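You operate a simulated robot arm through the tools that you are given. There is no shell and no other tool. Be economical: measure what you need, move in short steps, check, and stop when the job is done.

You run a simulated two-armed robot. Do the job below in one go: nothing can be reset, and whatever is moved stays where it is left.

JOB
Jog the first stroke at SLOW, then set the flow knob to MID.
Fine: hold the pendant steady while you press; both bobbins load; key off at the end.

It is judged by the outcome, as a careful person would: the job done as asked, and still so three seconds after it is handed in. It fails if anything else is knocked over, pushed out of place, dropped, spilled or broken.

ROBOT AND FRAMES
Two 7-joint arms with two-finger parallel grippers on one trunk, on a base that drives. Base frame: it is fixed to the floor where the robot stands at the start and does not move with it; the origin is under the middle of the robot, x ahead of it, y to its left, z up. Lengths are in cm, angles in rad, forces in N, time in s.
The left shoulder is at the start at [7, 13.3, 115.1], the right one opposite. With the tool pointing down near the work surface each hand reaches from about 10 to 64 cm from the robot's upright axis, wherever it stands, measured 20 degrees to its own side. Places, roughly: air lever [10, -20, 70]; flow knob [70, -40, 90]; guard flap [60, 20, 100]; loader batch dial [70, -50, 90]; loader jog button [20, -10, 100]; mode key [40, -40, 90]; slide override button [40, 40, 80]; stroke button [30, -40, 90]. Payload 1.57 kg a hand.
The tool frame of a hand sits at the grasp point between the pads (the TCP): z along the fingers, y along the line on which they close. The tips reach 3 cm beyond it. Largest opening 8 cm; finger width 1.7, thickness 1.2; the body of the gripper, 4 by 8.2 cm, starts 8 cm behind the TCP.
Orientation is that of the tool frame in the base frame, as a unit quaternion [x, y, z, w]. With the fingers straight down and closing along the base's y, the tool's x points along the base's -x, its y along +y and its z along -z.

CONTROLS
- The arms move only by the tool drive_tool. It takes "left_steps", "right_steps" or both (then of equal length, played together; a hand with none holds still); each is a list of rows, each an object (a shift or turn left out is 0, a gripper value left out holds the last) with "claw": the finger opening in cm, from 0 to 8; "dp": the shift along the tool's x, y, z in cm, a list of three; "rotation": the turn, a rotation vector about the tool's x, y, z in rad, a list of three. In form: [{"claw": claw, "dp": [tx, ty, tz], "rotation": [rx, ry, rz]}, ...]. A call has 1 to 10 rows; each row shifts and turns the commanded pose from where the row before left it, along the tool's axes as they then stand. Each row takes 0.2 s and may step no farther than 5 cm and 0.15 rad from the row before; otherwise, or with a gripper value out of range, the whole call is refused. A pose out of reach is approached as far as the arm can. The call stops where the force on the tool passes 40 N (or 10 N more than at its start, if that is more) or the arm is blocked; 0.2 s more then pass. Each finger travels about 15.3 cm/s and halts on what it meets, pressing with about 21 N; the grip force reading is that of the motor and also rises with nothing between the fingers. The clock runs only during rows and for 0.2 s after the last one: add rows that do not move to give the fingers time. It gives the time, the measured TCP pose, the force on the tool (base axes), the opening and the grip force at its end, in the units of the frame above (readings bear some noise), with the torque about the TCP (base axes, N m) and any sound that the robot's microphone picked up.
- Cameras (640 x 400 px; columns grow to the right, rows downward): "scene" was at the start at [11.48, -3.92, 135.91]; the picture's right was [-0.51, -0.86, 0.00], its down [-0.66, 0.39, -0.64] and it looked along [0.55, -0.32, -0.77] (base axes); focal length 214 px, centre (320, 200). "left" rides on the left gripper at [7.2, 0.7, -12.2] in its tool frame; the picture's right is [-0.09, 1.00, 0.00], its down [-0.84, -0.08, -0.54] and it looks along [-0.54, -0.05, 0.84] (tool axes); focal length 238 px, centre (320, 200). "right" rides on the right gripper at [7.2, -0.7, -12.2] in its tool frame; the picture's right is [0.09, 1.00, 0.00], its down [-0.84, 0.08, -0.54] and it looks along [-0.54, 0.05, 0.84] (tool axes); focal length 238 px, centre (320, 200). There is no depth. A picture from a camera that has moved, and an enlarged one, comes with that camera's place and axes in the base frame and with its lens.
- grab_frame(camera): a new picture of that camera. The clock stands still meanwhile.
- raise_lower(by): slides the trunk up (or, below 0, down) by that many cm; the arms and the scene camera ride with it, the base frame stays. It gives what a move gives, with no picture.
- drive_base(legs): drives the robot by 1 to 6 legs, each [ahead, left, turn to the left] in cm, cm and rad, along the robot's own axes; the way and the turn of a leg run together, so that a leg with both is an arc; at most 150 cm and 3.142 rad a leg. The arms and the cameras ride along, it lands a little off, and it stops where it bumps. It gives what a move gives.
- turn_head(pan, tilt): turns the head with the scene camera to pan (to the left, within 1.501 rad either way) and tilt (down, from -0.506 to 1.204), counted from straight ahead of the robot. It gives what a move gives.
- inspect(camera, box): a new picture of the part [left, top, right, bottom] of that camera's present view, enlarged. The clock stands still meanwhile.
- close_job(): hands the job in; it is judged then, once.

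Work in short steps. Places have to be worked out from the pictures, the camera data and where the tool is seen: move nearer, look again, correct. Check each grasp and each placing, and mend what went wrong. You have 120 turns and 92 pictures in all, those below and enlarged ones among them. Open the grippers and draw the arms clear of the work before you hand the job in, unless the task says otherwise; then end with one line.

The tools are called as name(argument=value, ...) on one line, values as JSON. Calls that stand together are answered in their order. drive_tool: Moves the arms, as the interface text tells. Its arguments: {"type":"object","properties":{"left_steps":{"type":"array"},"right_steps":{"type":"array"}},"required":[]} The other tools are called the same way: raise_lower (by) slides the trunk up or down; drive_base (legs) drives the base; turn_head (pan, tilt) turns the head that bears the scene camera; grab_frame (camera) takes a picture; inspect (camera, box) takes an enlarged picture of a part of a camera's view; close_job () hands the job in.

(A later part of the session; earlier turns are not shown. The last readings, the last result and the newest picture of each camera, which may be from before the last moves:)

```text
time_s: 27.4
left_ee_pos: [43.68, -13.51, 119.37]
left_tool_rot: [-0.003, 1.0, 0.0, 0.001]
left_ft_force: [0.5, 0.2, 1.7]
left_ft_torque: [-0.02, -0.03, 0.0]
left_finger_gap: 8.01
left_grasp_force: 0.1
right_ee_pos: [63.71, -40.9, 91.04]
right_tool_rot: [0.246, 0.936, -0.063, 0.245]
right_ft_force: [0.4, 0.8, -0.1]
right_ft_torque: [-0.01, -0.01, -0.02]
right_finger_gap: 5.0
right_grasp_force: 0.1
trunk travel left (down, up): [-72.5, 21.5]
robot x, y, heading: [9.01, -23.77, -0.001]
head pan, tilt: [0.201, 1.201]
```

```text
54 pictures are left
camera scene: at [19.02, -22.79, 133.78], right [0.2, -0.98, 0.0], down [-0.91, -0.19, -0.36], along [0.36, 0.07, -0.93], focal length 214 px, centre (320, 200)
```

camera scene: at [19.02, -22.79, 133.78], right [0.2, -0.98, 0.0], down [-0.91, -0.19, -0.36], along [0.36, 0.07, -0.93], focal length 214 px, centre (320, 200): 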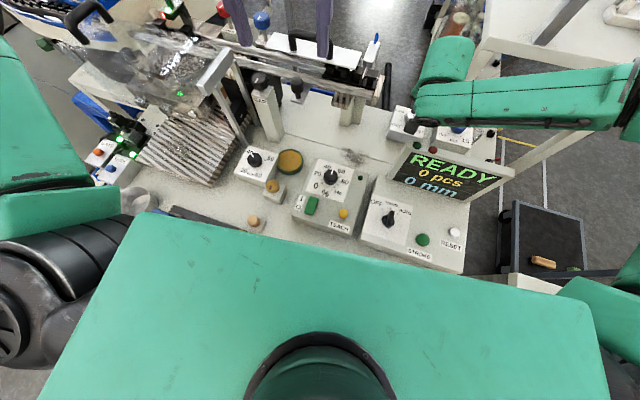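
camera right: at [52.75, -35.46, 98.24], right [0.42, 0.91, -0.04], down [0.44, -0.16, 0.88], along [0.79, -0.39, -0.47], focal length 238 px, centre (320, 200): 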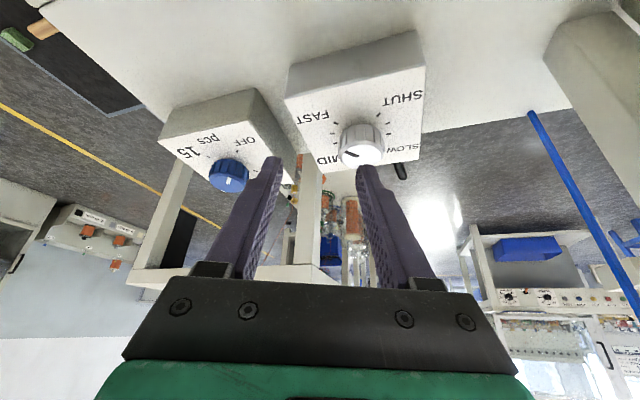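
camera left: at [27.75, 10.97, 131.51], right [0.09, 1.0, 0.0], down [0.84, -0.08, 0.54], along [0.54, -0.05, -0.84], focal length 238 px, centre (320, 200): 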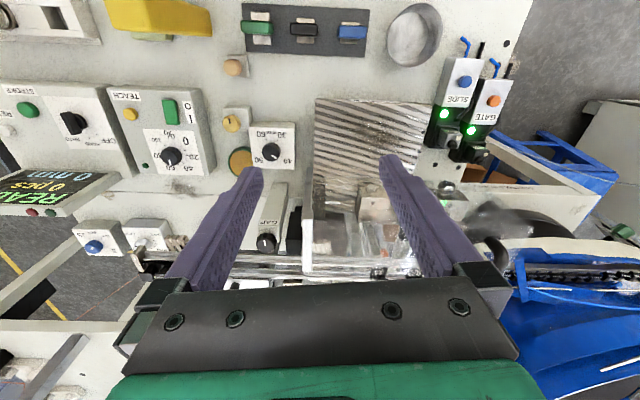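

Clear so far. The arm reaches better to its own side, so I lift the right hand and turn the robot left ~0.4 rad, which brings the right shoulder forward and away from the pendant.

drive_tool(right_steps=[{"dp": [0, 0, -4.5]}, {"dp": [0, 0, -4.5]}, {"dp": [0, 0, -4.5]}, {"dp": [0, 0, -4.5]}, {"dp": [0, 0, -4.5]}, {}])

drive_base(legs=[[0, 0, 0.4]])

grab_frame(camera="right")

```text
time_s: 28.8
left_ee_pos: [43.67, -13.42, 119.12]
left_tool_rot: [-0.003, 1.0, 0.0, 0.0]
left_ft_force: [0.0, -1.1, -0.4]
left_ft_torque: [-0.01, -0.01, 0.01]
left_finger_gap: 7.98
left_grasp_force: 0.0
right_ee_pos: [54.33, -35.2, 110.74]
right_tool_rot: [0.246, 0.936, -0.063, 0.243]
right_ft_force: [0.2, 0.4, 0.0]
right_ft_torque: [0.01, 0.0, 0.01]
right_finger_gap: 4.99
right_grasp_force: 0.1
trunk travel left (down, up): [-72.5, 21.5]
robot x, y, heading: [8.62, -23.87, 0.003]
head pan, tilt: [0.201, 1.201]
```

```text
time_s: 30.4
left_ee_pos: [36.76, -0.49, 119.28]
left_tool_rot: [-0.204, 0.979, 0.0, 0.001]
left_ft_force: [0.0, -0.8, 0.3]
left_ft_torque: [-0.03, 0.0, 0.02]
left_finger_gap: 7.98
left_grasp_force: 0.2
right_ee_pos: [54.96, -16.23, 110.71]
right_tool_rot: [0.052, 0.966, -0.012, 0.253]
right_ft_force: [0.4, -0.1, 0.5]
right_ft_torque: [0.03, 0.03, 0.0]
right_finger_gap: 5.0
right_grasp_force: 0.1
trunk travel left (down, up): [-72.5, 21.5]
robot x, y, heading: [8.88, -24.32, 0.411]
head pan, tilt: [0.201, 1.201]
```

```text
53 pictures are left
camera right: at [42.7, -15.73, 117.93], right [0.03, 1.0, -0.04], down [0.47, 0.02, 0.88], along [0.88, -0.05, -0.47], focal length 238 px, centre (320, 200)
```

right: 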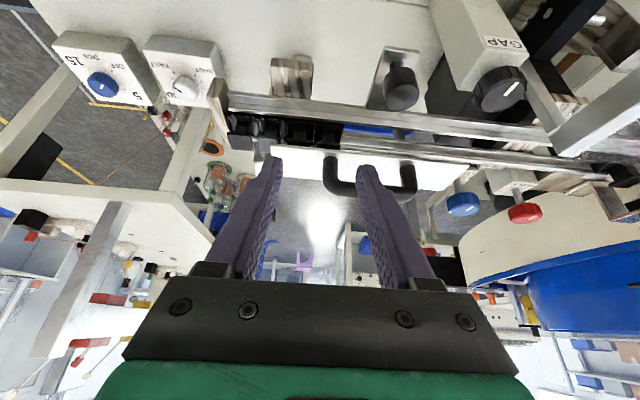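

Reduce tilt to ~0.15 and move over the knob.

drive_tool(right_steps=[{"rotation": [0, 0.12, 0]}, {"rotation": [0, 0.12, 0]}, {"rotation": [0, 0.12, 0]}, {"dp": [-2.0, -3.6, 0.5]}, {"dp": [-2.0, -3.6, 0.5]}, {"dp": [-2.0, -3.6, 1.5]}, {"dp": [-2.0, -3.6, 2]}, {"dp": [-2.0, -3.6, 2.5]}, {"dp": [-2.0, -3.6, 2.9]}, {}])

grab_frame(camera="right")

```text
refused: row 9 steps farther than a row can; nothing moved
```

```text
52 pictures are left
camera right: at [42.7, -15.73, 117.93], right [0.03, 1.0, -0.04], down [0.47, 0.02, 0.88], along [0.88, -0.05, -0.47], focal length 238 px, centre (320, 200)
```

right: 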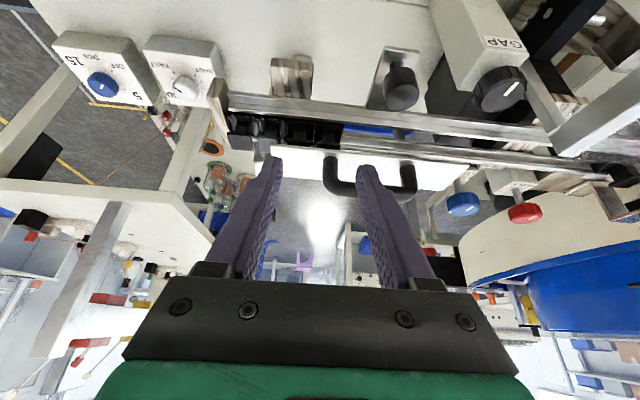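

Row 9 was slightly too long; resend with smaller steps.

drive_tool(right_steps=[{"rotation": [0, 0.12, 0]}, {"rotation": [0, 0.12, 0]}, {"rotation": [0, 0.12, 0]}, {"dp": [-2.0, -3.6, 1]}, {"dp": [-2.0, -3.6, 1]}, {"dp": [-2.0, -3.6, 1.5]}, {"dp": [-2.0, -3.6, 2]}, {"dp": [-2.0, -3.6, 2]}, {"dp": [-2.0, -3.6, 2]}, {}])

grab_frame(camera="right")

```text
time_s: 32.6
left_ee_pos: [36.59, -0.38, 119.43]
left_tool_rot: [-0.204, 0.979, 0.0, 0.001]
left_ft_force: [0.8, -0.5, 0.6]
left_ft_torque: [-0.02, 0.02, 0.0]
left_finger_gap: 8.0
left_grasp_force: 0.0
right_ee_pos: [65.66, -39.3, 102.83]
right_tool_rot: [0.054, 0.996, -0.003, 0.074]
right_ft_force: [0.6, -0.9, -0.6]
right_ft_torque: [0.01, 0.0, 0.01]
right_finger_gap: 4.99
right_grasp_force: 0.0
trunk travel left (down, up): [-72.5, 21.5]
robot x, y, heading: [8.58, -24.0, 0.408]
head pan, tilt: [0.201, 1.201]
```

```text
51 pictures are left
camera right: at [56.68, -39.09, 113.9], right [0.02, 1.0, -0.01], down [0.75, 0.0, 0.66], along [0.66, -0.02, -0.75], focal length 238 px, centre (320, 200)
```

right: 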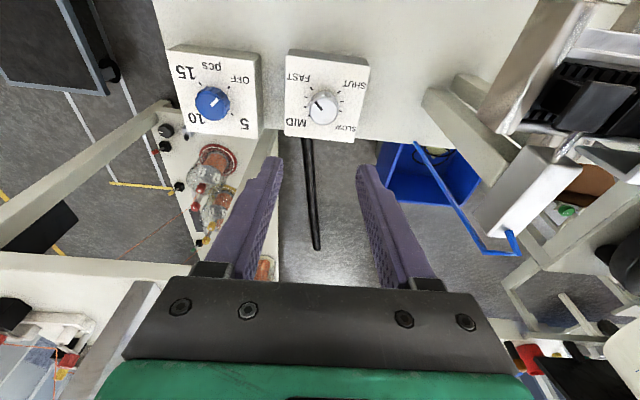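

Reach is good now. Remove the tilt, yaw clockwise ~0.6 and descend to z≈92.

drive_tool(right_steps=[{"rotation": [0, 0.148, 0], "dp": [-0.6, 0, 2]}, {"dp": [0, 0, 3], "rotation": [0, 0, 0.14]}, {"dp": [0, 0, 3], "rotation": [0, 0, 0.14]}, {"dp": [0, 0, 2.5], "rotation": [0, 0, 0.14]}, {"rotation": [0, 0, 0.14]}, {}])

grab_frame(camera="right")

```text
time_s: 34.0
left_ee_pos: [36.65, -0.63, 119.24]
left_tool_rot: [-0.204, 0.979, 0.0, 0.001]
left_ft_force: [0.0, -0.2, 0.4]
left_ft_torque: [0.01, 0.03, 0.0]
left_finger_gap: 7.99
left_grasp_force: 0.1
right_ee_pos: [66.67, -39.31, 92.69]
right_tool_rot: [0.328, 0.945, 0.001, 0.001]
right_ft_force: [-0.2, 0.3, 0.2]
right_ft_torque: [0.01, -0.01, 0.0]
right_finger_gap: 4.99
right_grasp_force: 0.2
trunk travel left (down, up): [-72.5, 21.5]
robot x, y, heading: [8.98, -24.02, 0.412]
head pan, tilt: [0.201, 1.201]
```

```text
50 pictures are left
camera right: at [60.57, -35.43, 104.89], right [0.55, 0.84, 0.0], down [0.7, -0.46, 0.54], along [0.46, -0.3, -0.84], focal length 238 px, centre (320, 200)
```

right: 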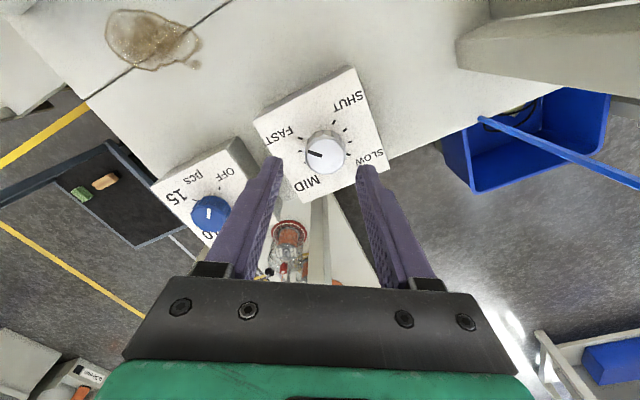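

Knob ≈[67.1,-39.2], top 86.4, box top ≈84.6. Centre, descend to tips ≈85.2 and close.

drive_tool(right_steps=[{"dp": [-0.25, 0.33, 2.2]}, {"dp": [0, 0, 2.3]}, {}, {"claw": 0}, {}, {}])

grab_frame(camera="right")

```text
time_s: 35.4
left_ee_pos: [36.72, -0.46, 119.17]
left_tool_rot: [-0.204, 0.979, 0.0, 0.001]
left_ft_force: [0.0, 0.4, -0.4]
left_ft_torque: [-0.01, -0.04, 0.01]
left_finger_gap: 8.01
left_grasp_force: 0.0
right_ee_pos: [67.3, -39.23, 88.21]
right_tool_rot: [0.328, 0.945, 0.002, 0.002]
right_ft_force: [4.2, 4.0, 0.0]
right_ft_torque: [0.13, -0.36, -0.02]
right_finger_gap: 3.35
right_grasp_force: 41.2
trunk travel left (down, up): [-72.5, 21.5]
robot x, y, heading: [8.56, -23.8, 0.406]
head pan, tilt: [0.201, 1.201]
```

```text
49 pictures are left
camera right: at [61.16, -35.29, 100.45], right [0.54, 0.84, 0.0], down [0.7, -0.46, 0.54], along [0.46, -0.29, -0.84], focal length 238 px, centre (320, 200)
```

right: 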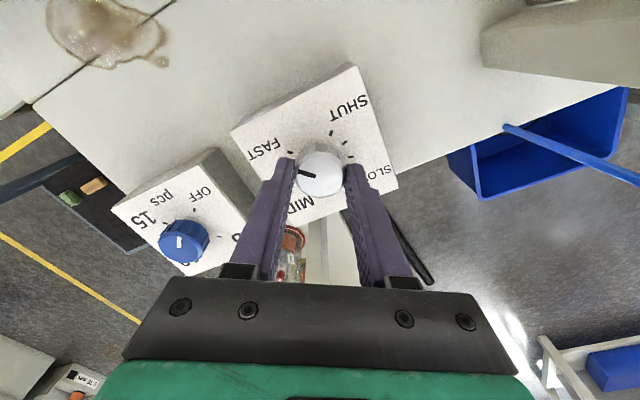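

Gripped (3.35 cm). Turn counter-clockwise 1.26 rad.

drive_tool(right_steps=[{"rotation": [0, 0, -0.14]}, {"rotation": [0, 0, -0.14]}, {"rotation": [0, 0, -0.14]}, {"rotation": [0, 0, -0.14]}, {"rotation": [0, 0, -0.14]}, {"rotation": [0, 0, -0.14]}, {"rotation": [0, 0, -0.14]}, {"rotation": [0, 0, -0.14]}, {"rotation": [0, 0, -0.14]}, {}])

grab_frame(camera="right")

```text
time_s: 37.6
left_ee_pos: [36.78, -0.59, 119.32]
left_tool_rot: [-0.203, 0.979, 0.0, 0.0]
left_ft_force: [-0.3, -0.2, 0.0]
left_ft_torque: [0.02, -0.03, 0.0]
left_finger_gap: 7.98
left_grasp_force: 0.0
right_ee_pos: [67.23, -39.18, 88.13]
right_tool_rot: [-0.292, 0.956, 0.0, 0.001]
right_ft_force: [7.7, -0.7, 4.0]
right_ft_torque: [-0.03, -0.25, 0.01]
right_finger_gap: 3.36
right_grasp_force: 41.1
trunk travel left (down, up): [-72.5, 21.5]
robot x, y, heading: [8.63, -24.18, 0.411]
head pan, tilt: [0.201, 1.201]
```

```text
48 pictures are left
camera right: at [61.63, -43.8, 100.45], right [-0.63, 0.77, 0.0], down [0.65, 0.53, 0.54], along [0.42, 0.34, -0.84], focal length 238 px, centre (320, 200)
```

right: 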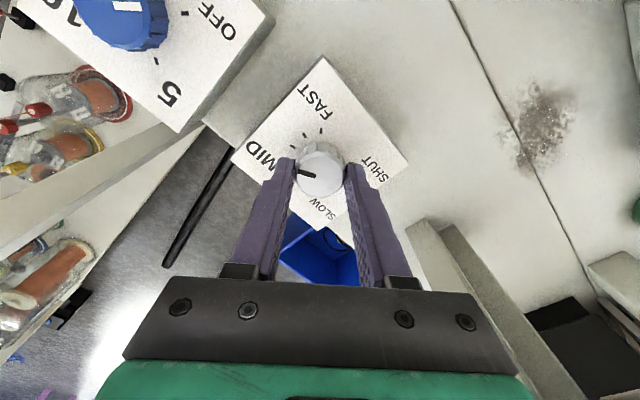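

Pointer has followed to near MID. Continue counter-clockwise in the same grip.

drive_tool(right_steps=[{"rotation": [0, 0, -0.14]}, {"rotation": [0, 0, -0.14]}, {"rotation": [0, 0, -0.14]}, {"rotation": [0, 0, -0.14]}, {"rotation": [0, 0, -0.14]}, {"rotation": [0, 0, -0.14]}, {"rotation": [0, 0, -0.14]}, {"rotation": [0, 0, -0.14]}, {"rotation": [0, 0, -0.14]}, {}])

grab_frame(camera="right")

```text
time_s: 39.8
left_ee_pos: [36.8, -0.53, 119.18]
left_tool_rot: [-0.205, 0.979, 0.0, 0.0]
left_ft_force: [0.0, 0.1, 0.3]
left_ft_torque: [0.0, 0.03, -0.04]
left_finger_gap: 8.0
left_grasp_force: 0.2
right_ee_pos: [67.26, -39.21, 88.15]
right_tool_rot: [0.8, -0.6, 0.0, -0.002]
right_ft_force: [12.4, -0.7, 8.5]
right_ft_torque: [1.05, -0.28, -0.02]
right_finger_gap: 3.33
right_grasp_force: 41.1
trunk travel left (down, up): [-72.5, 21.5]
robot x, y, heading: [8.61, -24.0, 0.409]
head pan, tilt: [0.201, 1.201]
```

```text
47 pictures are left
camera right: at [69.88, -45.97, 100.46], right [-0.93, -0.37, 0.0], down [-0.31, 0.78, 0.54], along [-0.2, 0.51, -0.84], focal length 238 px, centre (320, 200)
```

right: 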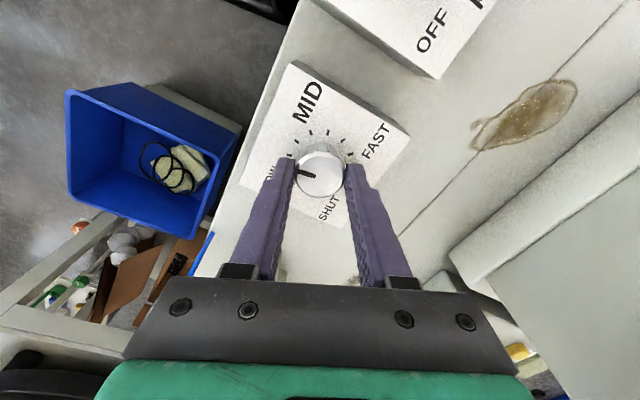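

inspect(camera="right", box=[250, 60, 410, 230])

```text
2.35 times, centred on (330, 145) of right
camera zoom: at [69.88, -45.97, 100.46], right [-0.93, -0.37, 0.0], down [-0.31, 0.78, 0.54], along [-0.2, 0.51, -0.84], focal length 561 px, centre (296, 329)
```

zoom: 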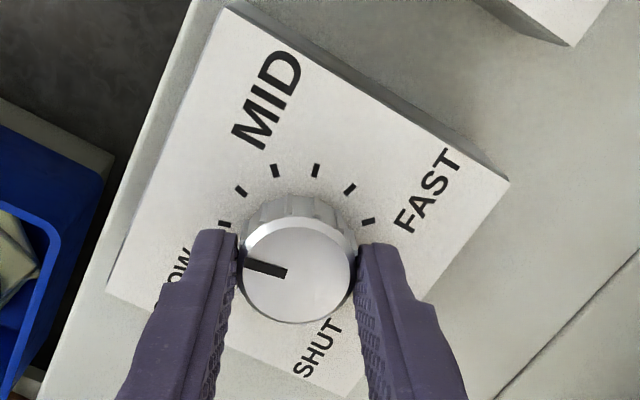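

Pointer needs ~28–30° more to SLOW. Turn another 0.5 rad and look.

drive_tool(right_steps=[{"rotation": [0, 0, -0.125]}, {"rotation": [0, 0, -0.125]}, {"rotation": [0, 0, -0.125]}, {"rotation": [0, 0, -0.125]}, {}])

inspect(camera="right", box=[250, 60, 410, 230])

```text
time_s: 41.0
left_ee_pos: [36.79, -0.57, 119.23]
left_tool_rot: [-0.203, 0.979, 0.001, 0.0]
left_ft_force: [-0.3, -0.6, 0.0]
left_ft_torque: [-0.01, -0.02, 0.03]
left_finger_gap: 7.98
left_grasp_force: 0.1
right_ee_pos: [67.3, -39.21, 88.25]
right_tool_rot: [0.923, -0.384, 0.001, -0.002]
right_ft_force: [15.3, -1.2, 10.5]
right_ft_torque: [0.41, 0.1, -0.01]
right_finger_gap: 3.34
right_grasp_force: 41.5
trunk travel left (down, up): [-72.5, 21.5]
robot x, y, heading: [8.99, -23.65, 0.408]
head pan, tilt: [0.201, 1.201]
```

```text
2.35 times, centred on (330, 145) of right
camera zoom: at [72.77, -43.87, 100.47], right [-0.64, -0.77, 0.0], down [-0.65, 0.54, 0.54], along [-0.41, 0.35, -0.84], focal length 561 px, centre (296, 329)
```

zoom: 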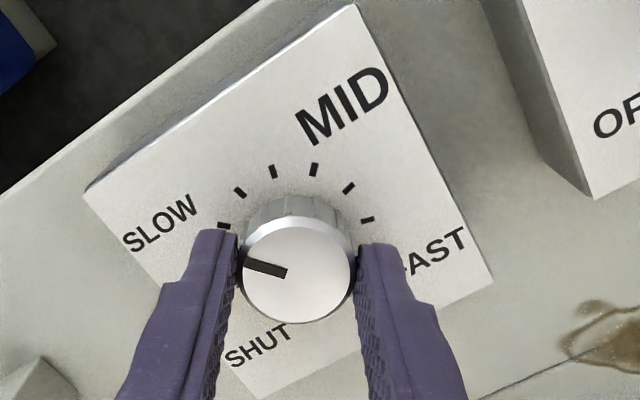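

Pointer now aligns with SLOW. Release, lift, and verify.

drive_tool(right_steps=[{"claw": 5.2}, {}, {"dp": [0, 0, -3]}, {"dp": [0, 0, -3]}, {"dp": [0, 0, -3]}, {}])

inspect(camera="right", box=[240, 60, 420, 200])

```text
time_s: 42.4
left_ee_pos: [36.7, -0.57, 119.23]
left_tool_rot: [-0.204, 0.979, 0.001, 0.002]
left_ft_force: [-0.2, -0.2, 0.7]
left_ft_torque: [0.0, 0.02, 0.0]
left_finger_gap: 8.01
left_grasp_force: 0.1
right_ee_pos: [67.2, -39.29, 97.19]
right_tool_rot: [0.923, -0.385, 0.0, -0.001]
right_ft_force: [0.3, 0.3, -0.2]
right_ft_torque: [-0.01, -0.03, -0.01]
right_finger_gap: 5.19
right_grasp_force: 0.1
trunk travel left (down, up): [-72.5, 21.5]
robot x, y, heading: [8.75, -23.83, 0.41]
head pan, tilt: [0.201, 1.201]
```

```text
2.86 times, centred on (330, 130) of right
camera zoom: at [72.64, -43.98, 109.57], right [-0.64, -0.77, 0.0], down [-0.64, 0.54, 0.54], along [-0.41, 0.35, -0.84], focal length 681 px, centre (291, 400)
```

zoom: 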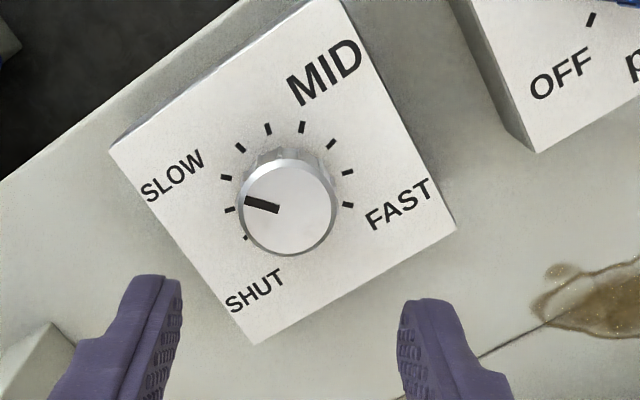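

Flow reads SLOW. Raise the right hand and unwind its yaw.

drive_tool(right_steps=[{"dp": [0, 0, -4.5]}, {"dp": [0, 0, -4.5]}, {"dp": [0, 0, -4.5]}, {"rotation": [0, 0, 0.15]}, {"rotation": [0, 0, 0.15]}, {"rotation": [0, 0, 0.15]}, {"rotation": [0, 0, 0.15]}, {"rotation": [0, 0, 0.15]}, {"rotation": [0, 0, 0.15]}, {"rotation": [0, 0, 0.15]}])

drive_tool(right_steps=[{"rotation": [0, 0, 0.15]}, {"rotation": [0, 0, 0.15]}, {"rotation": [0, 0, 0.15]}, {"rotation": [0, 0, 0.15]}, {"rotation": [0, 0, 0.15]}, {"rotation": [0, 0, 0.14], "claw": 0}, {"dp": [4, 0, 0]}, {"dp": [4, 0, 0]}, {"dp": [4, 0, 0]}, {"dp": [4, 0, 0]}])

```text
time_s: 44.6
left_ee_pos: [36.74, -0.48, 119.29]
left_tool_rot: [-0.204, 0.979, 0.001, 0.0]
left_ft_force: [0.7, 0.5, 0.2]
left_ft_torque: [-0.01, -0.02, 0.0]
left_finger_gap: 7.99
left_grasp_force: 0.0
right_ee_pos: [67.05, -39.29, 110.84]
right_tool_rot: [-0.605, 0.796, 0.0, 0.001]
right_ft_force: [0.2, 0.2, -0.1]
right_ft_torque: [-0.03, -0.02, 0.0]
right_finger_gap: 5.19
right_grasp_force: 0.1
trunk travel left (down, up): [-72.5, 21.5]
robot x, y, heading: [8.56, -23.75, 0.409]
head pan, tilt: [0.201, 1.201]
```

```text
time_s: 46.8
left_ee_pos: [36.47, -0.52, 119.29]
left_tool_rot: [-0.204, 0.979, 0.0, 0.002]
left_ft_force: [0.0, -0.4, 0.0]
left_ft_torque: [0.0, -0.03, 0.0]
left_finger_gap: 8.02
left_grasp_force: 0.0
right_ee_pos: [52.28, -45.67, 110.65]
right_tool_rot: [-0.206, 0.979, -0.001, 0.0]
right_ft_force: [-0.1, -0.2, -0.3]
right_ft_torque: [0.01, -0.02, -0.02]
right_finger_gap: 0.0
right_grasp_force: 20.9
trunk travel left (down, up): [-72.5, 21.5]
robot x, y, heading: [8.57, -23.93, 0.408]
head pan, tilt: [0.201, 1.201]
```

Return along the tested path: turn back, back off, strafe left, then back to x≈-26.

drive_base(legs=[[0, 0, -0.41], [-7, 0, 0], [0, 12, 0], [-27, 0, 0], [0, 3, 0]])

turn_head(pan=-0.1, tilt=0.8)

grab_frame(camera="scene")

```text
time_s: 51.8
left_ee_pos: [10.19, 0.76, 119.3]
left_tool_rot: [0.005, 1.0, 0.003, 0.0]
left_ft_force: [-0.1, -1.7, 0.5]
left_ft_torque: [0.04, 0.0, 0.0]
left_finger_gap: 8.0
left_grasp_force: 0.1
right_ee_pos: [6.17, -47.01, 110.33]
right_tool_rot: [0.003, 1.0, 0.003, 0.001]
right_ft_force: [0.0, -1.2, 0.3]
right_ft_torque: [0.05, 0.03, 0.01]
right_finger_gap: 0.02
right_grasp_force: 21.3
trunk travel left (down, up): [-72.5, 21.5]
robot x, y, heading: [-25.0, -8.82, -0.007]
head pan, tilt: [0.201, 1.201]
```

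```text
time_s: 52.6
left_ee_pos: [10.06, 1.26, 119.35]
left_tool_rot: [0.006, 1.0, -0.001, 0.001]
left_ft_force: [0.0, 0.1, -0.8]
left_ft_torque: [0.0, 0.01, 0.02]
left_finger_gap: 7.98
left_grasp_force: 0.1
right_ee_pos: [6.26, -46.55, 110.54]
right_tool_rot: [0.003, 1.0, 0.001, 0.002]
right_ft_force: [0.6, 0.6, -0.1]
right_ft_torque: [0.0, 0.0, -0.01]
right_finger_gap: 0.0
right_grasp_force: 20.8
trunk travel left (down, up): [-72.5, 21.5]
robot x, y, heading: [-25.13, -8.8, -0.01]
head pan, tilt: [-0.099, 0.799]
```

```text
43 pictures are left
camera scene: at [-12.08, -9.61, 136.55], right [-0.11, -0.99, 0.0], down [-0.71, 0.08, -0.7], along [0.69, -0.08, -0.72], focal length 214 px, centre (320, 200)
```

scene: 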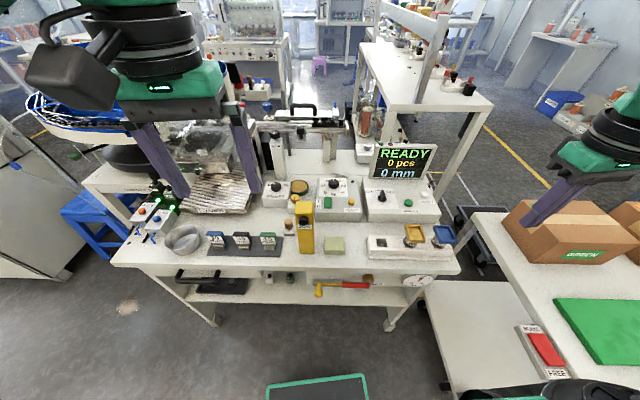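

inspect(camera="scene", box=[260, 180, 380, 270])

inspect(camera="scene", box=[120, 90, 300, 250])

```text
4.44 times, centred on (320, 225) of scene
camera zoom: at [-12.08, -9.61, 136.55], right [-0.11, -0.99, 0.0], down [-0.71, 0.08, -0.7], along [0.69, -0.08, -0.72], focal length 953 px, centre (320, 89)
```

zoom: 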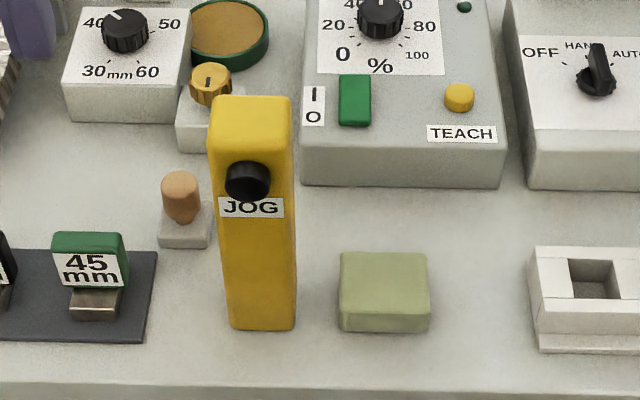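

```text
2.50 times, centred on (210, 170) of scene
camera zoom: at [-12.08, -9.61, 136.55], right [-0.11, -0.99, 0.0], down [-0.71, 0.08, -0.7], along [0.69, -0.08, -0.72], focal length 536 px, centre (595, 275)
```

zoom: 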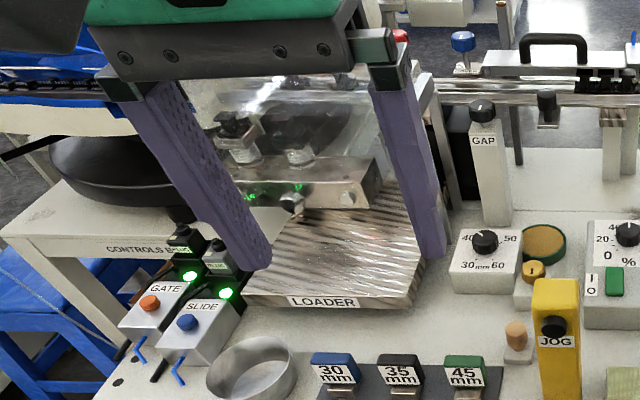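

Pendant: x 20.8–24.2, y −11.9…−7.7, top ≈98.8, yaw ≈−0.13; button at ≈[19.7,−9.5,96.7]. Move the left hand above it.

drive_tool(left_steps=[{"claw": 7, "rotation": [0, 0, 0.12]}, {"dp": [-2.2, -2.5, 1.9]}, {"dp": [-2.2, -2.5, 1.9]}, {"dp": [-2.2, -2.5, 1.9]}, {"dp": [-2.2, -2.5, 1.9]}, {"dp": [-2.2, -2.5, 1.9]}, {}])

grab_frame(camera="left")

grab_frame(camera="scene")

```text
time_s: 54.2
left_ee_pos: [19.4, -12.63, 109.69]
left_tool_rot: [0.064, 0.998, 0.0, 0.001]
left_ft_force: [0.3, -0.1, 0.3]
left_ft_torque: [0.0, -0.02, -0.02]
left_finger_gap: 7.02
left_grasp_force: 0.2
right_ee_pos: [6.3, -46.51, 110.59]
right_tool_rot: [0.004, 1.0, 0.0, 0.001]
right_ft_force: [-1.1, -0.3, 0.0]
right_ft_torque: [0.01, 0.0, 0.0]
right_finger_gap: 0.0
right_grasp_force: 20.5
trunk travel left (down, up): [-72.5, 21.5]
robot x, y, heading: [-24.82, -8.55, -0.011]
head pan, tilt: [-0.099, 0.799]
```

```text
40 pictures are left
camera left: at [12.32, -11.05, 122.0], right [0.22, 0.98, 0.0], down [0.82, -0.18, 0.54], along [0.53, -0.12, -0.84], focal length 238 px, centre (320, 200)
```

left: 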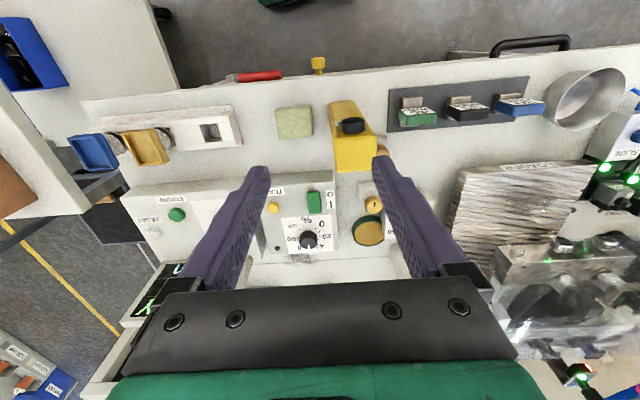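

```text
39 pictures are left
camera scene: at [-12.11, -9.63, 136.56], right [-0.11, -0.99, 0.0], down [-0.71, 0.08, -0.7], along [0.69, -0.08, -0.72], focal length 214 px, centre (320, 200)
```

scene: 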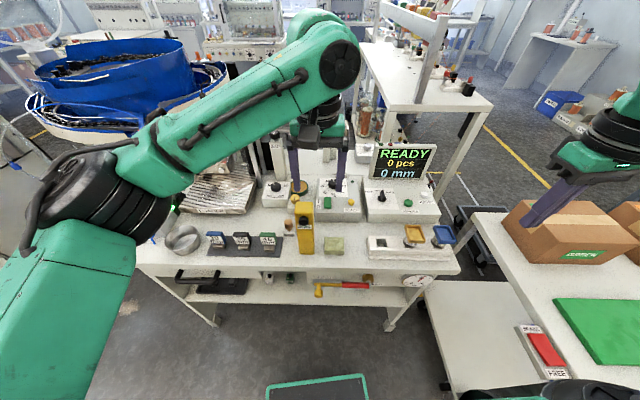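

Centre over the pendant and descend to tips ≈ 101, then check.

drive_tool(left_steps=[{"dp": [-1.36, 1.6, 0]}, {"dp": [-1.36, 1.57, 2.5]}, {"dp": [0, 0, 3]}, {}])

grab_frame(camera="left")

```text
time_s: 55.2
left_ee_pos: [22.51, -9.99, 104.25]
left_tool_rot: [0.064, 0.998, 0.0, 0.001]
left_ft_force: [0.3, 0.4, 0.0]
left_ft_torque: [0.0, 0.01, -0.01]
left_finger_gap: 7.0
left_grasp_force: 0.0
right_ee_pos: [6.34, -46.67, 110.51]
right_tool_rot: [0.003, 1.0, 0.0, 0.001]
right_ft_force: [0.0, -0.8, 0.1]
right_ft_torque: [-0.01, 0.02, 0.02]
right_finger_gap: 0.0
right_grasp_force: 21.2
trunk travel left (down, up): [-72.5, 21.5]
robot x, y, heading: [-25.26, -8.33, -0.008]
head pan, tilt: [-0.099, 0.799]
```

```text
38 pictures are left
camera left: at [15.45, -8.3, 116.52], right [0.22, 0.98, 0.0], down [0.82, -0.18, 0.54], along [0.53, -0.12, -0.84], focal length 238 px, centre (320, 200)
```

left: 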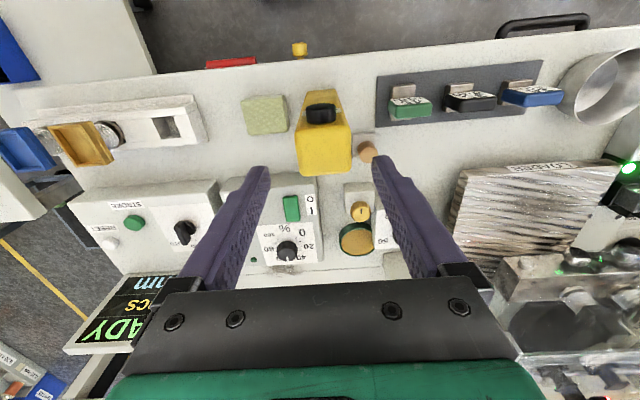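

Nearly centred (shift +0.5 in y). Descend to z≈95 and grip the pendant gently.

drive_tool(left_steps=[{"dp": [0.2, 0.5, 2]}, {"dp": [0, 0, 3.2]}, {"dp": [0, 0, 3.2]}, {}])

grab_frame(camera="left")

```text
time_s: 56.2
left_ee_pos: [22.46, -9.2, 95.68]
left_tool_rot: [0.064, 0.998, 0.0, 0.0]
left_ft_force: [0.3, 0.6, 0.3]
left_ft_torque: [0.03, 0.0, -0.02]
left_finger_gap: 7.01
left_grasp_force: 0.0
right_ee_pos: [6.27, -46.57, 110.52]
right_tool_rot: [0.003, 1.0, 0.0, 0.001]
right_ft_force: [0.0, -0.1, 0.3]
right_ft_torque: [0.0, -0.01, 0.03]
right_finger_gap: 0.01
right_grasp_force: 20.6
trunk travel left (down, up): [-72.5, 21.5]
robot x, y, heading: [-24.94, -8.77, -0.011]
head pan, tilt: [-0.099, 0.799]
```

```text
37 pictures are left
camera left: at [15.4, -7.6, 108.04], right [0.22, 0.98, 0.0], down [0.82, -0.18, 0.54], along [0.53, -0.12, -0.84], focal length 238 px, centre (320, 200)
```

left: 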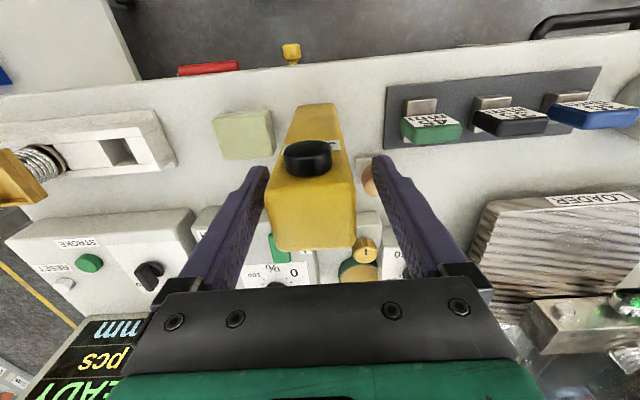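

Shift −0.35 in y and close.

drive_tool(left_steps=[{"dp": [0, -0.38, 0.4]}, {"claw": 5}, {"claw": 4.4}, {"claw": 0}, {}, {}])

grab_frame(camera="left")

```text
time_s: 57.6
left_ee_pos: [22.51, -9.7, 95.54]
left_tool_rot: [0.064, 0.998, 0.001, 0.001]
left_ft_force: [-0.7, 0.3, 0.0]
left_ft_torque: [-0.01, 0.09, 0.01]
left_finger_gap: 4.38
left_grasp_force: 20.7
right_ee_pos: [6.37, -46.56, 110.53]
right_tool_rot: [0.004, 1.0, 0.0, 0.002]
right_ft_force: [-0.2, -0.1, 0.3]
right_ft_torque: [0.05, -0.01, 0.01]
right_finger_gap: 0.0
right_grasp_force: 20.6
trunk travel left (down, up): [-72.5, 21.5]
robot x, y, heading: [-24.9, -8.76, -0.009]
head pan, tilt: [-0.099, 0.799]
```

```text
36 pictures are left
camera left: at [15.37, -8.03, 107.66], right [0.22, 0.98, 0.0], down [0.82, -0.18, 0.54], along [0.53, -0.12, -0.84], focal length 238 px, centre (320, 200)
```

left: 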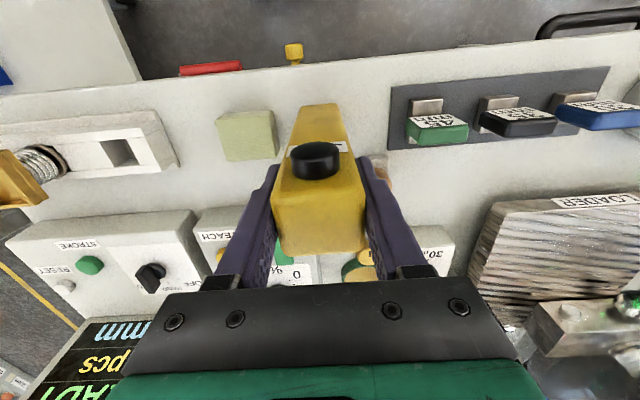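

Pendant held (4.38 cm). Now orient the right hand: pitch it up to point forward-down and yaw left, with fingers closed, away from the work.

drive_tool(right_steps=[{"rotation": [0, -0.143, 0]}, {"rotation": [0, -0.143, 0]}, {"rotation": [0, -0.143, 0]}, {"rotation": [0, -0.143, 0]}, {"rotation": [0, -0.143, 0]}, {"rotation": [0, -0.143, 0]}, {"rotation": [0, -0.143, 0]}, {"rotation": [-0.118, 0, -0.0756]}, {"rotation": [-0.118, 0, -0.0756]}, {"rotation": [-0.118, 0, -0.0756]}])

drive_tool(right_steps=[{"rotation": [-0.118, 0, -0.0756]}, {"rotation": [-0.118, 0, -0.0756]}, {}])

```text
time_s: 59.8
left_ee_pos: [22.39, -9.71, 95.4]
left_tool_rot: [0.063, 0.998, 0.0, 0.001]
left_ft_force: [-0.1, 0.6, -0.1]
left_ft_torque: [0.01, -0.01, -0.03]
left_finger_gap: 4.39
left_grasp_force: 21.1
right_ee_pos: [9.47, -51.99, 113.75]
right_tool_rot: [-0.181, 0.858, 0.098, 0.471]
right_ft_force: [0.9, -0.5, -0.1]
right_ft_torque: [0.02, -0.02, -0.01]
right_finger_gap: 0.0
right_grasp_force: 20.4
right hand out of reach, approached as far as the arm can: row 4, 5, 6, 7
trunk travel left (down, up): [-72.5, 21.5]
robot x, y, heading: [-25.23, -8.81, -0.007]
head pan, tilt: [-0.099, 0.799]
```

```text
time_s: 60.6
left_ee_pos: [22.41, -9.64, 95.46]
left_tool_rot: [0.064, 0.998, 0.0, 0.001]
left_ft_force: [-1.2, -0.8, 0.0]
left_ft_torque: [0.01, 0.03, -0.03]
left_finger_gap: 4.36
left_grasp_force: 20.8
right_ee_pos: [9.31, -51.9, 114.01]
right_tool_rot: [-0.299, 0.824, 0.163, 0.452]
right_ft_force: [0.2, -0.5, -0.4]
right_ft_torque: [-0.03, -0.01, -0.02]
right_finger_gap: 0.0
right_grasp_force: 21.5
trunk travel left (down, up): [-72.5, 21.5]
robot x, y, heading: [-25.21, -8.49, -0.01]
head pan, tilt: [-0.099, 0.799]
```

Orientation is as planned. Move it to the pre-press point in front of the JOG button.

drive_tool(right_steps=[{"dp": [-0.184, 2.96, 3.07]}, {"dp": [-0.184, 2.96, 3.07]}, {"dp": [-0.184, 2.96, 3.07]}, {"dp": [-0.184, 2.96, 3.07]}, {"dp": [-0.184, 2.96, 3.07]}, {"dp": [-0.184, 2.96, 3.07]}, {"dp": [-0.184, 2.96, 3.07]}, {"dp": [-0.184, 2.96, 3.07]}, {"dp": [-0.184, 2.96, 3.07]}, {"dp": [-0.184, 2.96, 3.07]}])

grab_frame(camera="left")

grab_frame(camera="scene")

```text
time_s: 62.8
left_ee_pos: [22.42, -9.63, 95.58]
left_tool_rot: [0.064, 0.998, 0.0, 0.0]
left_ft_force: [-0.7, 0.8, -0.5]
left_ft_torque: [0.0, 0.01, 0.01]
left_finger_gap: 4.36
left_grasp_force: 21.1
right_ee_pos: [19.55, -19.45, 98.69]
right_tool_rot: [-0.299, 0.823, 0.167, 0.453]
right_ft_force: [0.4, -0.3, -0.2]
right_ft_torque: [-0.01, 0.0, 0.02]
right_finger_gap: 0.0
right_grasp_force: 20.7
right hand out of reach, approached as far as the arm can: row 4, 5, 6, 7, 8, 9, 10
trunk travel left (down, up): [-72.5, 21.5]
robot x, y, heading: [-24.83, -8.79, -0.012]
head pan, tilt: [-0.099, 0.799]
```

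```text
35 pictures are left
camera left: at [15.4, -8.01, 107.66], right [0.22, 0.98, 0.0], down [0.82, -0.18, 0.54], along [0.53, -0.12, -0.84], focal length 238 px, centre (320, 200)
```

left: 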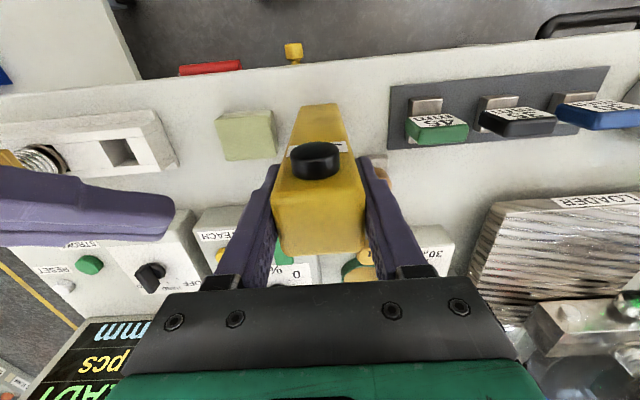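

```text
34 pictures are left
camera scene: at [-12.01, -9.72, 136.55], right [-0.11, -0.99, 0.0], down [-0.71, 0.08, -0.7], along [0.69, -0.08, -0.72], focal length 214 px, centre (320, 200)
```

scene: 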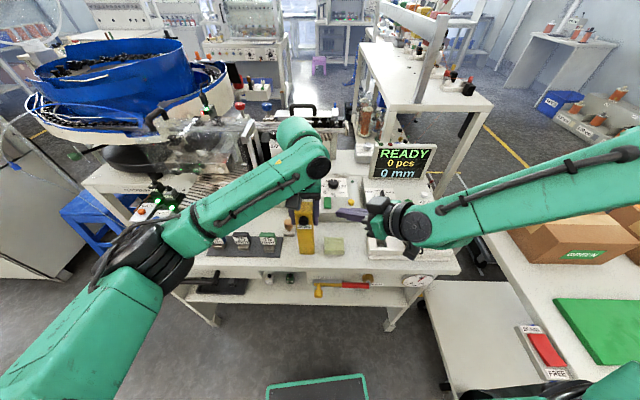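

The arm can't fold that way; instead point the fingers to the left (+y) and press with the finger's side. Yaw further left and step back in x.

drive_tool(right_steps=[{"rotation": [-0.118, 0, -0.0756]}, {"rotation": [-0.118, 0, -0.0756]}, {"rotation": [-0.118, 0, -0.0756]}, {"rotation": [-0.118, 0, -0.0756]}, {"rotation": [-0.118, 0, -0.0756]}, {}])

```text
time_s: 64.2
left_ee_pos: [22.45, -9.69, 95.32]
left_tool_rot: [0.064, 0.998, 0.0, 0.0]
left_ft_force: [0.1, 0.1, 0.6]
left_ft_torque: [-0.06, 0.03, 0.01]
left_finger_gap: 4.37
left_grasp_force: 21.3
right_ee_pos: [19.52, -19.44, 98.94]
right_tool_rot: [-0.564, 0.672, 0.308, 0.368]
right_ft_force: [-0.4, -0.3, -0.1]
right_ft_torque: [-0.01, 0.03, -0.02]
right_finger_gap: 0.01
right_grasp_force: 21.3
trunk travel left (down, up): [-72.5, 21.5]
robot x, y, heading: [-24.73, -8.79, -0.011]
head pan, tilt: [-0.099, 0.799]
```

drive_tool(right_steps=[{"dp": [1.21, 3.94, -0.05]}, {"dp": [-1.75, 0.64, 3.2]}, {"dp": [-1.75, 0.64, 3.2]}, {}])

grab_frame(camera="left")

```text
time_s: 65.2
left_ee_pos: [22.36, -9.7, 95.48]
left_tool_rot: [0.063, 0.998, 0.001, 0.001]
left_ft_force: [0.0, -0.6, 0.7]
left_ft_torque: [-0.02, 0.07, 0.01]
left_finger_gap: 4.4
left_grasp_force: 21.4
right_ee_pos: [15.51, -12.18, 97.28]
right_tool_rot: [-0.563, 0.672, 0.308, 0.369]
right_ft_force: [0.8, -0.2, -0.2]
right_ft_torque: [-0.02, 0.0, -0.01]
right_finger_gap: 0.0
right_grasp_force: 20.9
trunk travel left (down, up): [-72.5, 21.5]
robot x, y, heading: [-24.95, -8.76, -0.004]
head pan, tilt: [-0.099, 0.799]
```

```text
33 pictures are left
camera left: at [15.35, -8.09, 107.67], right [0.22, 0.98, 0.0], down [0.82, -0.18, 0.54], along [0.53, -0.12, -0.84], focal length 238 px, centre (320, 200)
```

left: 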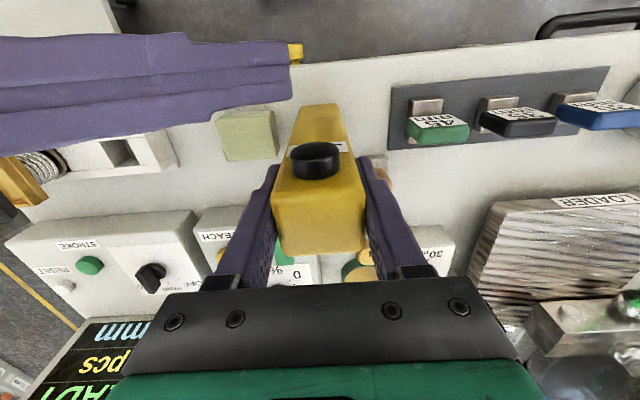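

Good view. Extend the tip to span the button, then close in on it.

drive_tool(right_steps=[{"dp": [-0.8, 0.26, 1.24]}, {"dp": [-0.14, -1.48, 0.22]}, {}])

grab_frame(camera="left")

```text
time_s: 66.0
left_ee_pos: [22.45, -9.6, 95.37]
left_tool_rot: [0.064, 0.998, 0.0, 0.0]
left_ft_force: [0.0, -0.4, -0.4]
left_ft_torque: [-0.03, -0.01, 0.0]
left_finger_gap: 4.39
left_grasp_force: 21.2
right_ee_pos: [17.11, -10.66, 97.43]
right_tool_rot: [-0.564, 0.672, 0.307, 0.369]
right_ft_force: [0.2, -1.0, -0.9]
right_ft_torque: [0.0, 0.02, -0.02]
right_finger_gap: 0.0
right_grasp_force: 21.2
trunk travel left (down, up): [-72.5, 21.5]
robot x, y, heading: [-24.82, -8.64, -0.008]
head pan, tilt: [-0.099, 0.799]
```

```text
32 pictures are left
camera left: at [15.38, -8.02, 107.66], right [0.22, 0.98, 0.0], down [0.82, -0.18, 0.54], along [0.53, -0.12, -0.84], focal length 238 px, centre (320, 200)
```

left: 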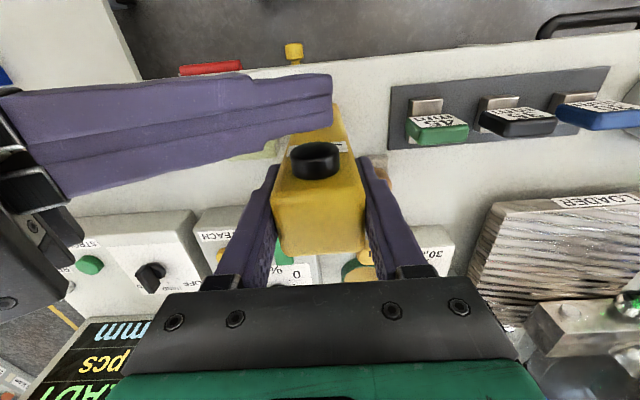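

Advance 0.8 cm and read the force.

drive_tool(right_steps=[{"dp": [-0.04, -0.4, 0.06]}, {"dp": [-0.04, -0.4, 0.06]}])

grab_frame(camera="left")

```text
time_s: 66.6
left_ee_pos: [22.48, -9.63, 95.36]
left_tool_rot: [0.064, 0.998, 0.0, 0.002]
left_ft_force: [-0.4, 0.2, -0.6]
left_ft_torque: [0.0, -0.01, -0.02]
left_finger_gap: 4.36
left_grasp_force: 20.6
right_ee_pos: [17.79, -10.54, 97.23]
right_tool_rot: [-0.564, 0.672, 0.307, 0.369]
right_ft_force: [0.8, -0.7, 1.0]
right_ft_torque: [0.02, 0.02, -0.02]
right_finger_gap: 0.0
right_grasp_force: 20.7
trunk travel left (down, up): [-72.5, 21.5]
robot x, y, heading: [-24.81, -8.78, -0.009]
head pan, tilt: [-0.099, 0.799]
```

```text
31 pictures are left
camera left: at [15.38, -8.02, 107.66], right [0.22, 0.98, 0.0], down [0.82, -0.18, 0.54], along [0.53, -0.12, -0.84], focal length 238 px, centre (320, 200)
```

left: 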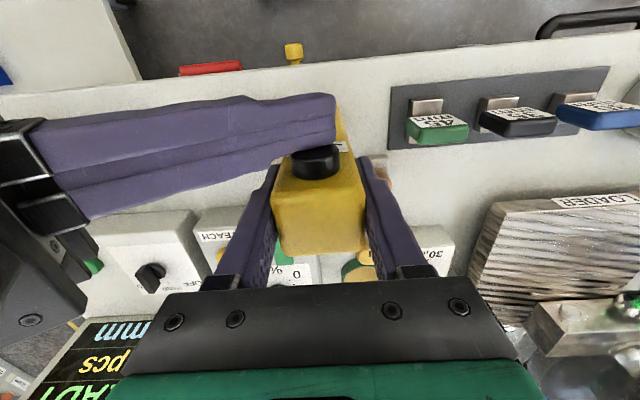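

Close to contact. Press 0.6 cm and hold, watching force and sound.

drive_tool(right_steps=[{"dp": [-0.03, -0.3, 0.045]}, {"dp": [-0.03, -0.3, 0.045]}, {}])

```text
time_s: 67.4
left_ee_pos: [22.45, -9.57, 95.46]
left_tool_rot: [0.064, 0.998, 0.0, 0.001]
left_ft_force: [1.9, 0.6, -0.4]
left_ft_torque: [0.02, 0.05, 0.02]
left_finger_gap: 4.4
left_grasp_force: 20.8
right_ee_pos: [18.61, -10.6, 97.21]
right_tool_rot: [-0.564, 0.672, 0.308, 0.368]
right_ft_force: [-1.7, 0.5, -1.2]
right_ft_torque: [-0.02, 0.01, 0.05]
right_finger_gap: 0.03
right_grasp_force: 21.2
trunk travel left (down, up): [-72.5, 21.5]
robot x, y, heading: [-25.09, -8.86, -0.012]
head pan, tilt: [-0.099, 0.799]
heard: click
```

Click heard. Hold it for a couple of seconds with a slight extra push.

drive_tool(right_steps=[{"dp": [-0.01, -0.1, 0.015]}, {}, {}, {}, {}, {}, {}, {}, {}, {}])

grab_frame(camera="left")

grab_frame(camera="scene")

```text
time_s: 69.6
left_ee_pos: [22.47, -9.58, 95.38]
left_tool_rot: [0.063, 0.998, 0.0, 0.002]
left_ft_force: [3.1, -0.3, -0.6]
left_ft_torque: [0.0, -0.04, 0.0]
left_finger_gap: 4.37
left_grasp_force: 21.8
right_ee_pos: [18.54, -10.59, 97.44]
right_tool_rot: [-0.564, 0.672, 0.308, 0.369]
right_ft_force: [-2.2, 0.4, -0.5]
right_ft_torque: [0.0, 0.01, 0.03]
right_finger_gap: 0.0
right_grasp_force: 20.7
trunk travel left (down, up): [-72.5, 21.5]
robot x, y, heading: [-25.31, -8.52, -0.01]
head pan, tilt: [-0.099, 0.799]
```

```text
30 pictures are left
camera left: at [15.39, -8.03, 107.66], right [0.22, 0.98, 0.0], down [0.82, -0.18, 0.54], along [0.53, -0.12, -0.84], focal length 238 px, centre (320, 200)
```

left: 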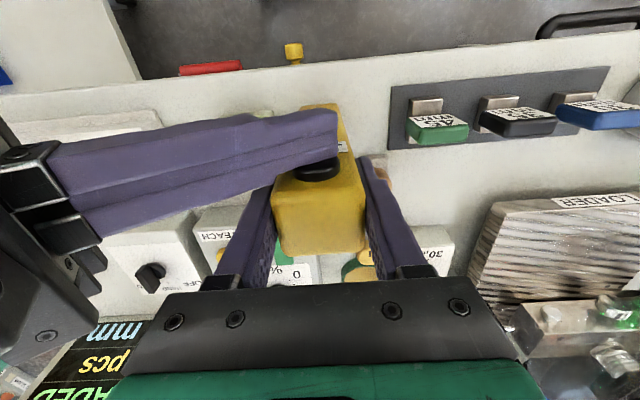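

```text
29 pictures are left
camera scene: at [-12.03, -9.74, 136.55], right [-0.11, -0.99, 0.0], down [-0.71, 0.08, -0.7], along [0.69, -0.08, -0.72], focal length 214 px, centre (320, 200)
```

scene: 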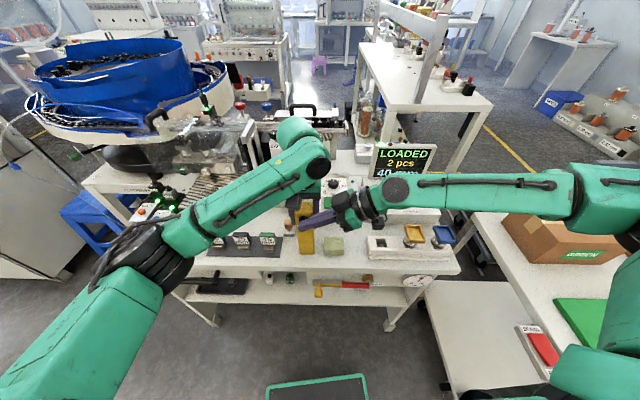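

Display: LOADED, 2 pcs, 40 mm — both bobbins loaded. Withdraw the right finger from the button and back out along its path.

drive_tool(right_steps=[{"dp": [0.33, 3.45, -0.5]}, {}, {"dp": [1.75, -0.64, -3.2]}, {"dp": [1.75, -0.64, -3.2]}, {"dp": [1.75, -0.64, -3.2]}, {"dp": [0, 0, -4.5]}, {"dp": [0, 0, -4.5]}, {}])

inspect(camera="scene", box=[280, 120, 460, 270])

```text
time_s: 71.4
left_ee_pos: [22.56, -9.57, 95.41]
left_tool_rot: [0.064, 0.998, -0.001, 0.001]
left_ft_force: [0.9, 0.2, -0.3]
left_ft_torque: [-0.01, 0.04, -0.01]
left_finger_gap: 4.38
left_grasp_force: 21.3
right_ee_pos: [13.36, -29.09, 102.83]
right_tool_rot: [-0.564, 0.671, 0.309, 0.368]
right_ft_force: [0.2, 0.5, 0.1]
right_ft_torque: [0.02, 0.0, 0.0]
right_finger_gap: 0.01
right_grasp_force: 20.8
trunk travel left (down, up): [-72.5, 21.5]
robot x, y, heading: [-25.01, -8.4, -0.013]
head pan, tilt: [-0.099, 0.799]
```

```text
2.67 times, centred on (370, 195) of scene
camera zoom: at [-12.02, -9.68, 136.55], right [-0.11, -0.99, 0.0], down [-0.71, 0.08, -0.7], along [0.69, -0.08, -0.72], focal length 572 px, centre (187, 213)
```

zoom: 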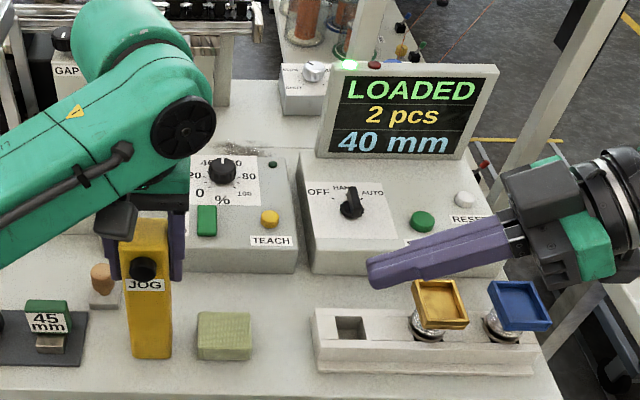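

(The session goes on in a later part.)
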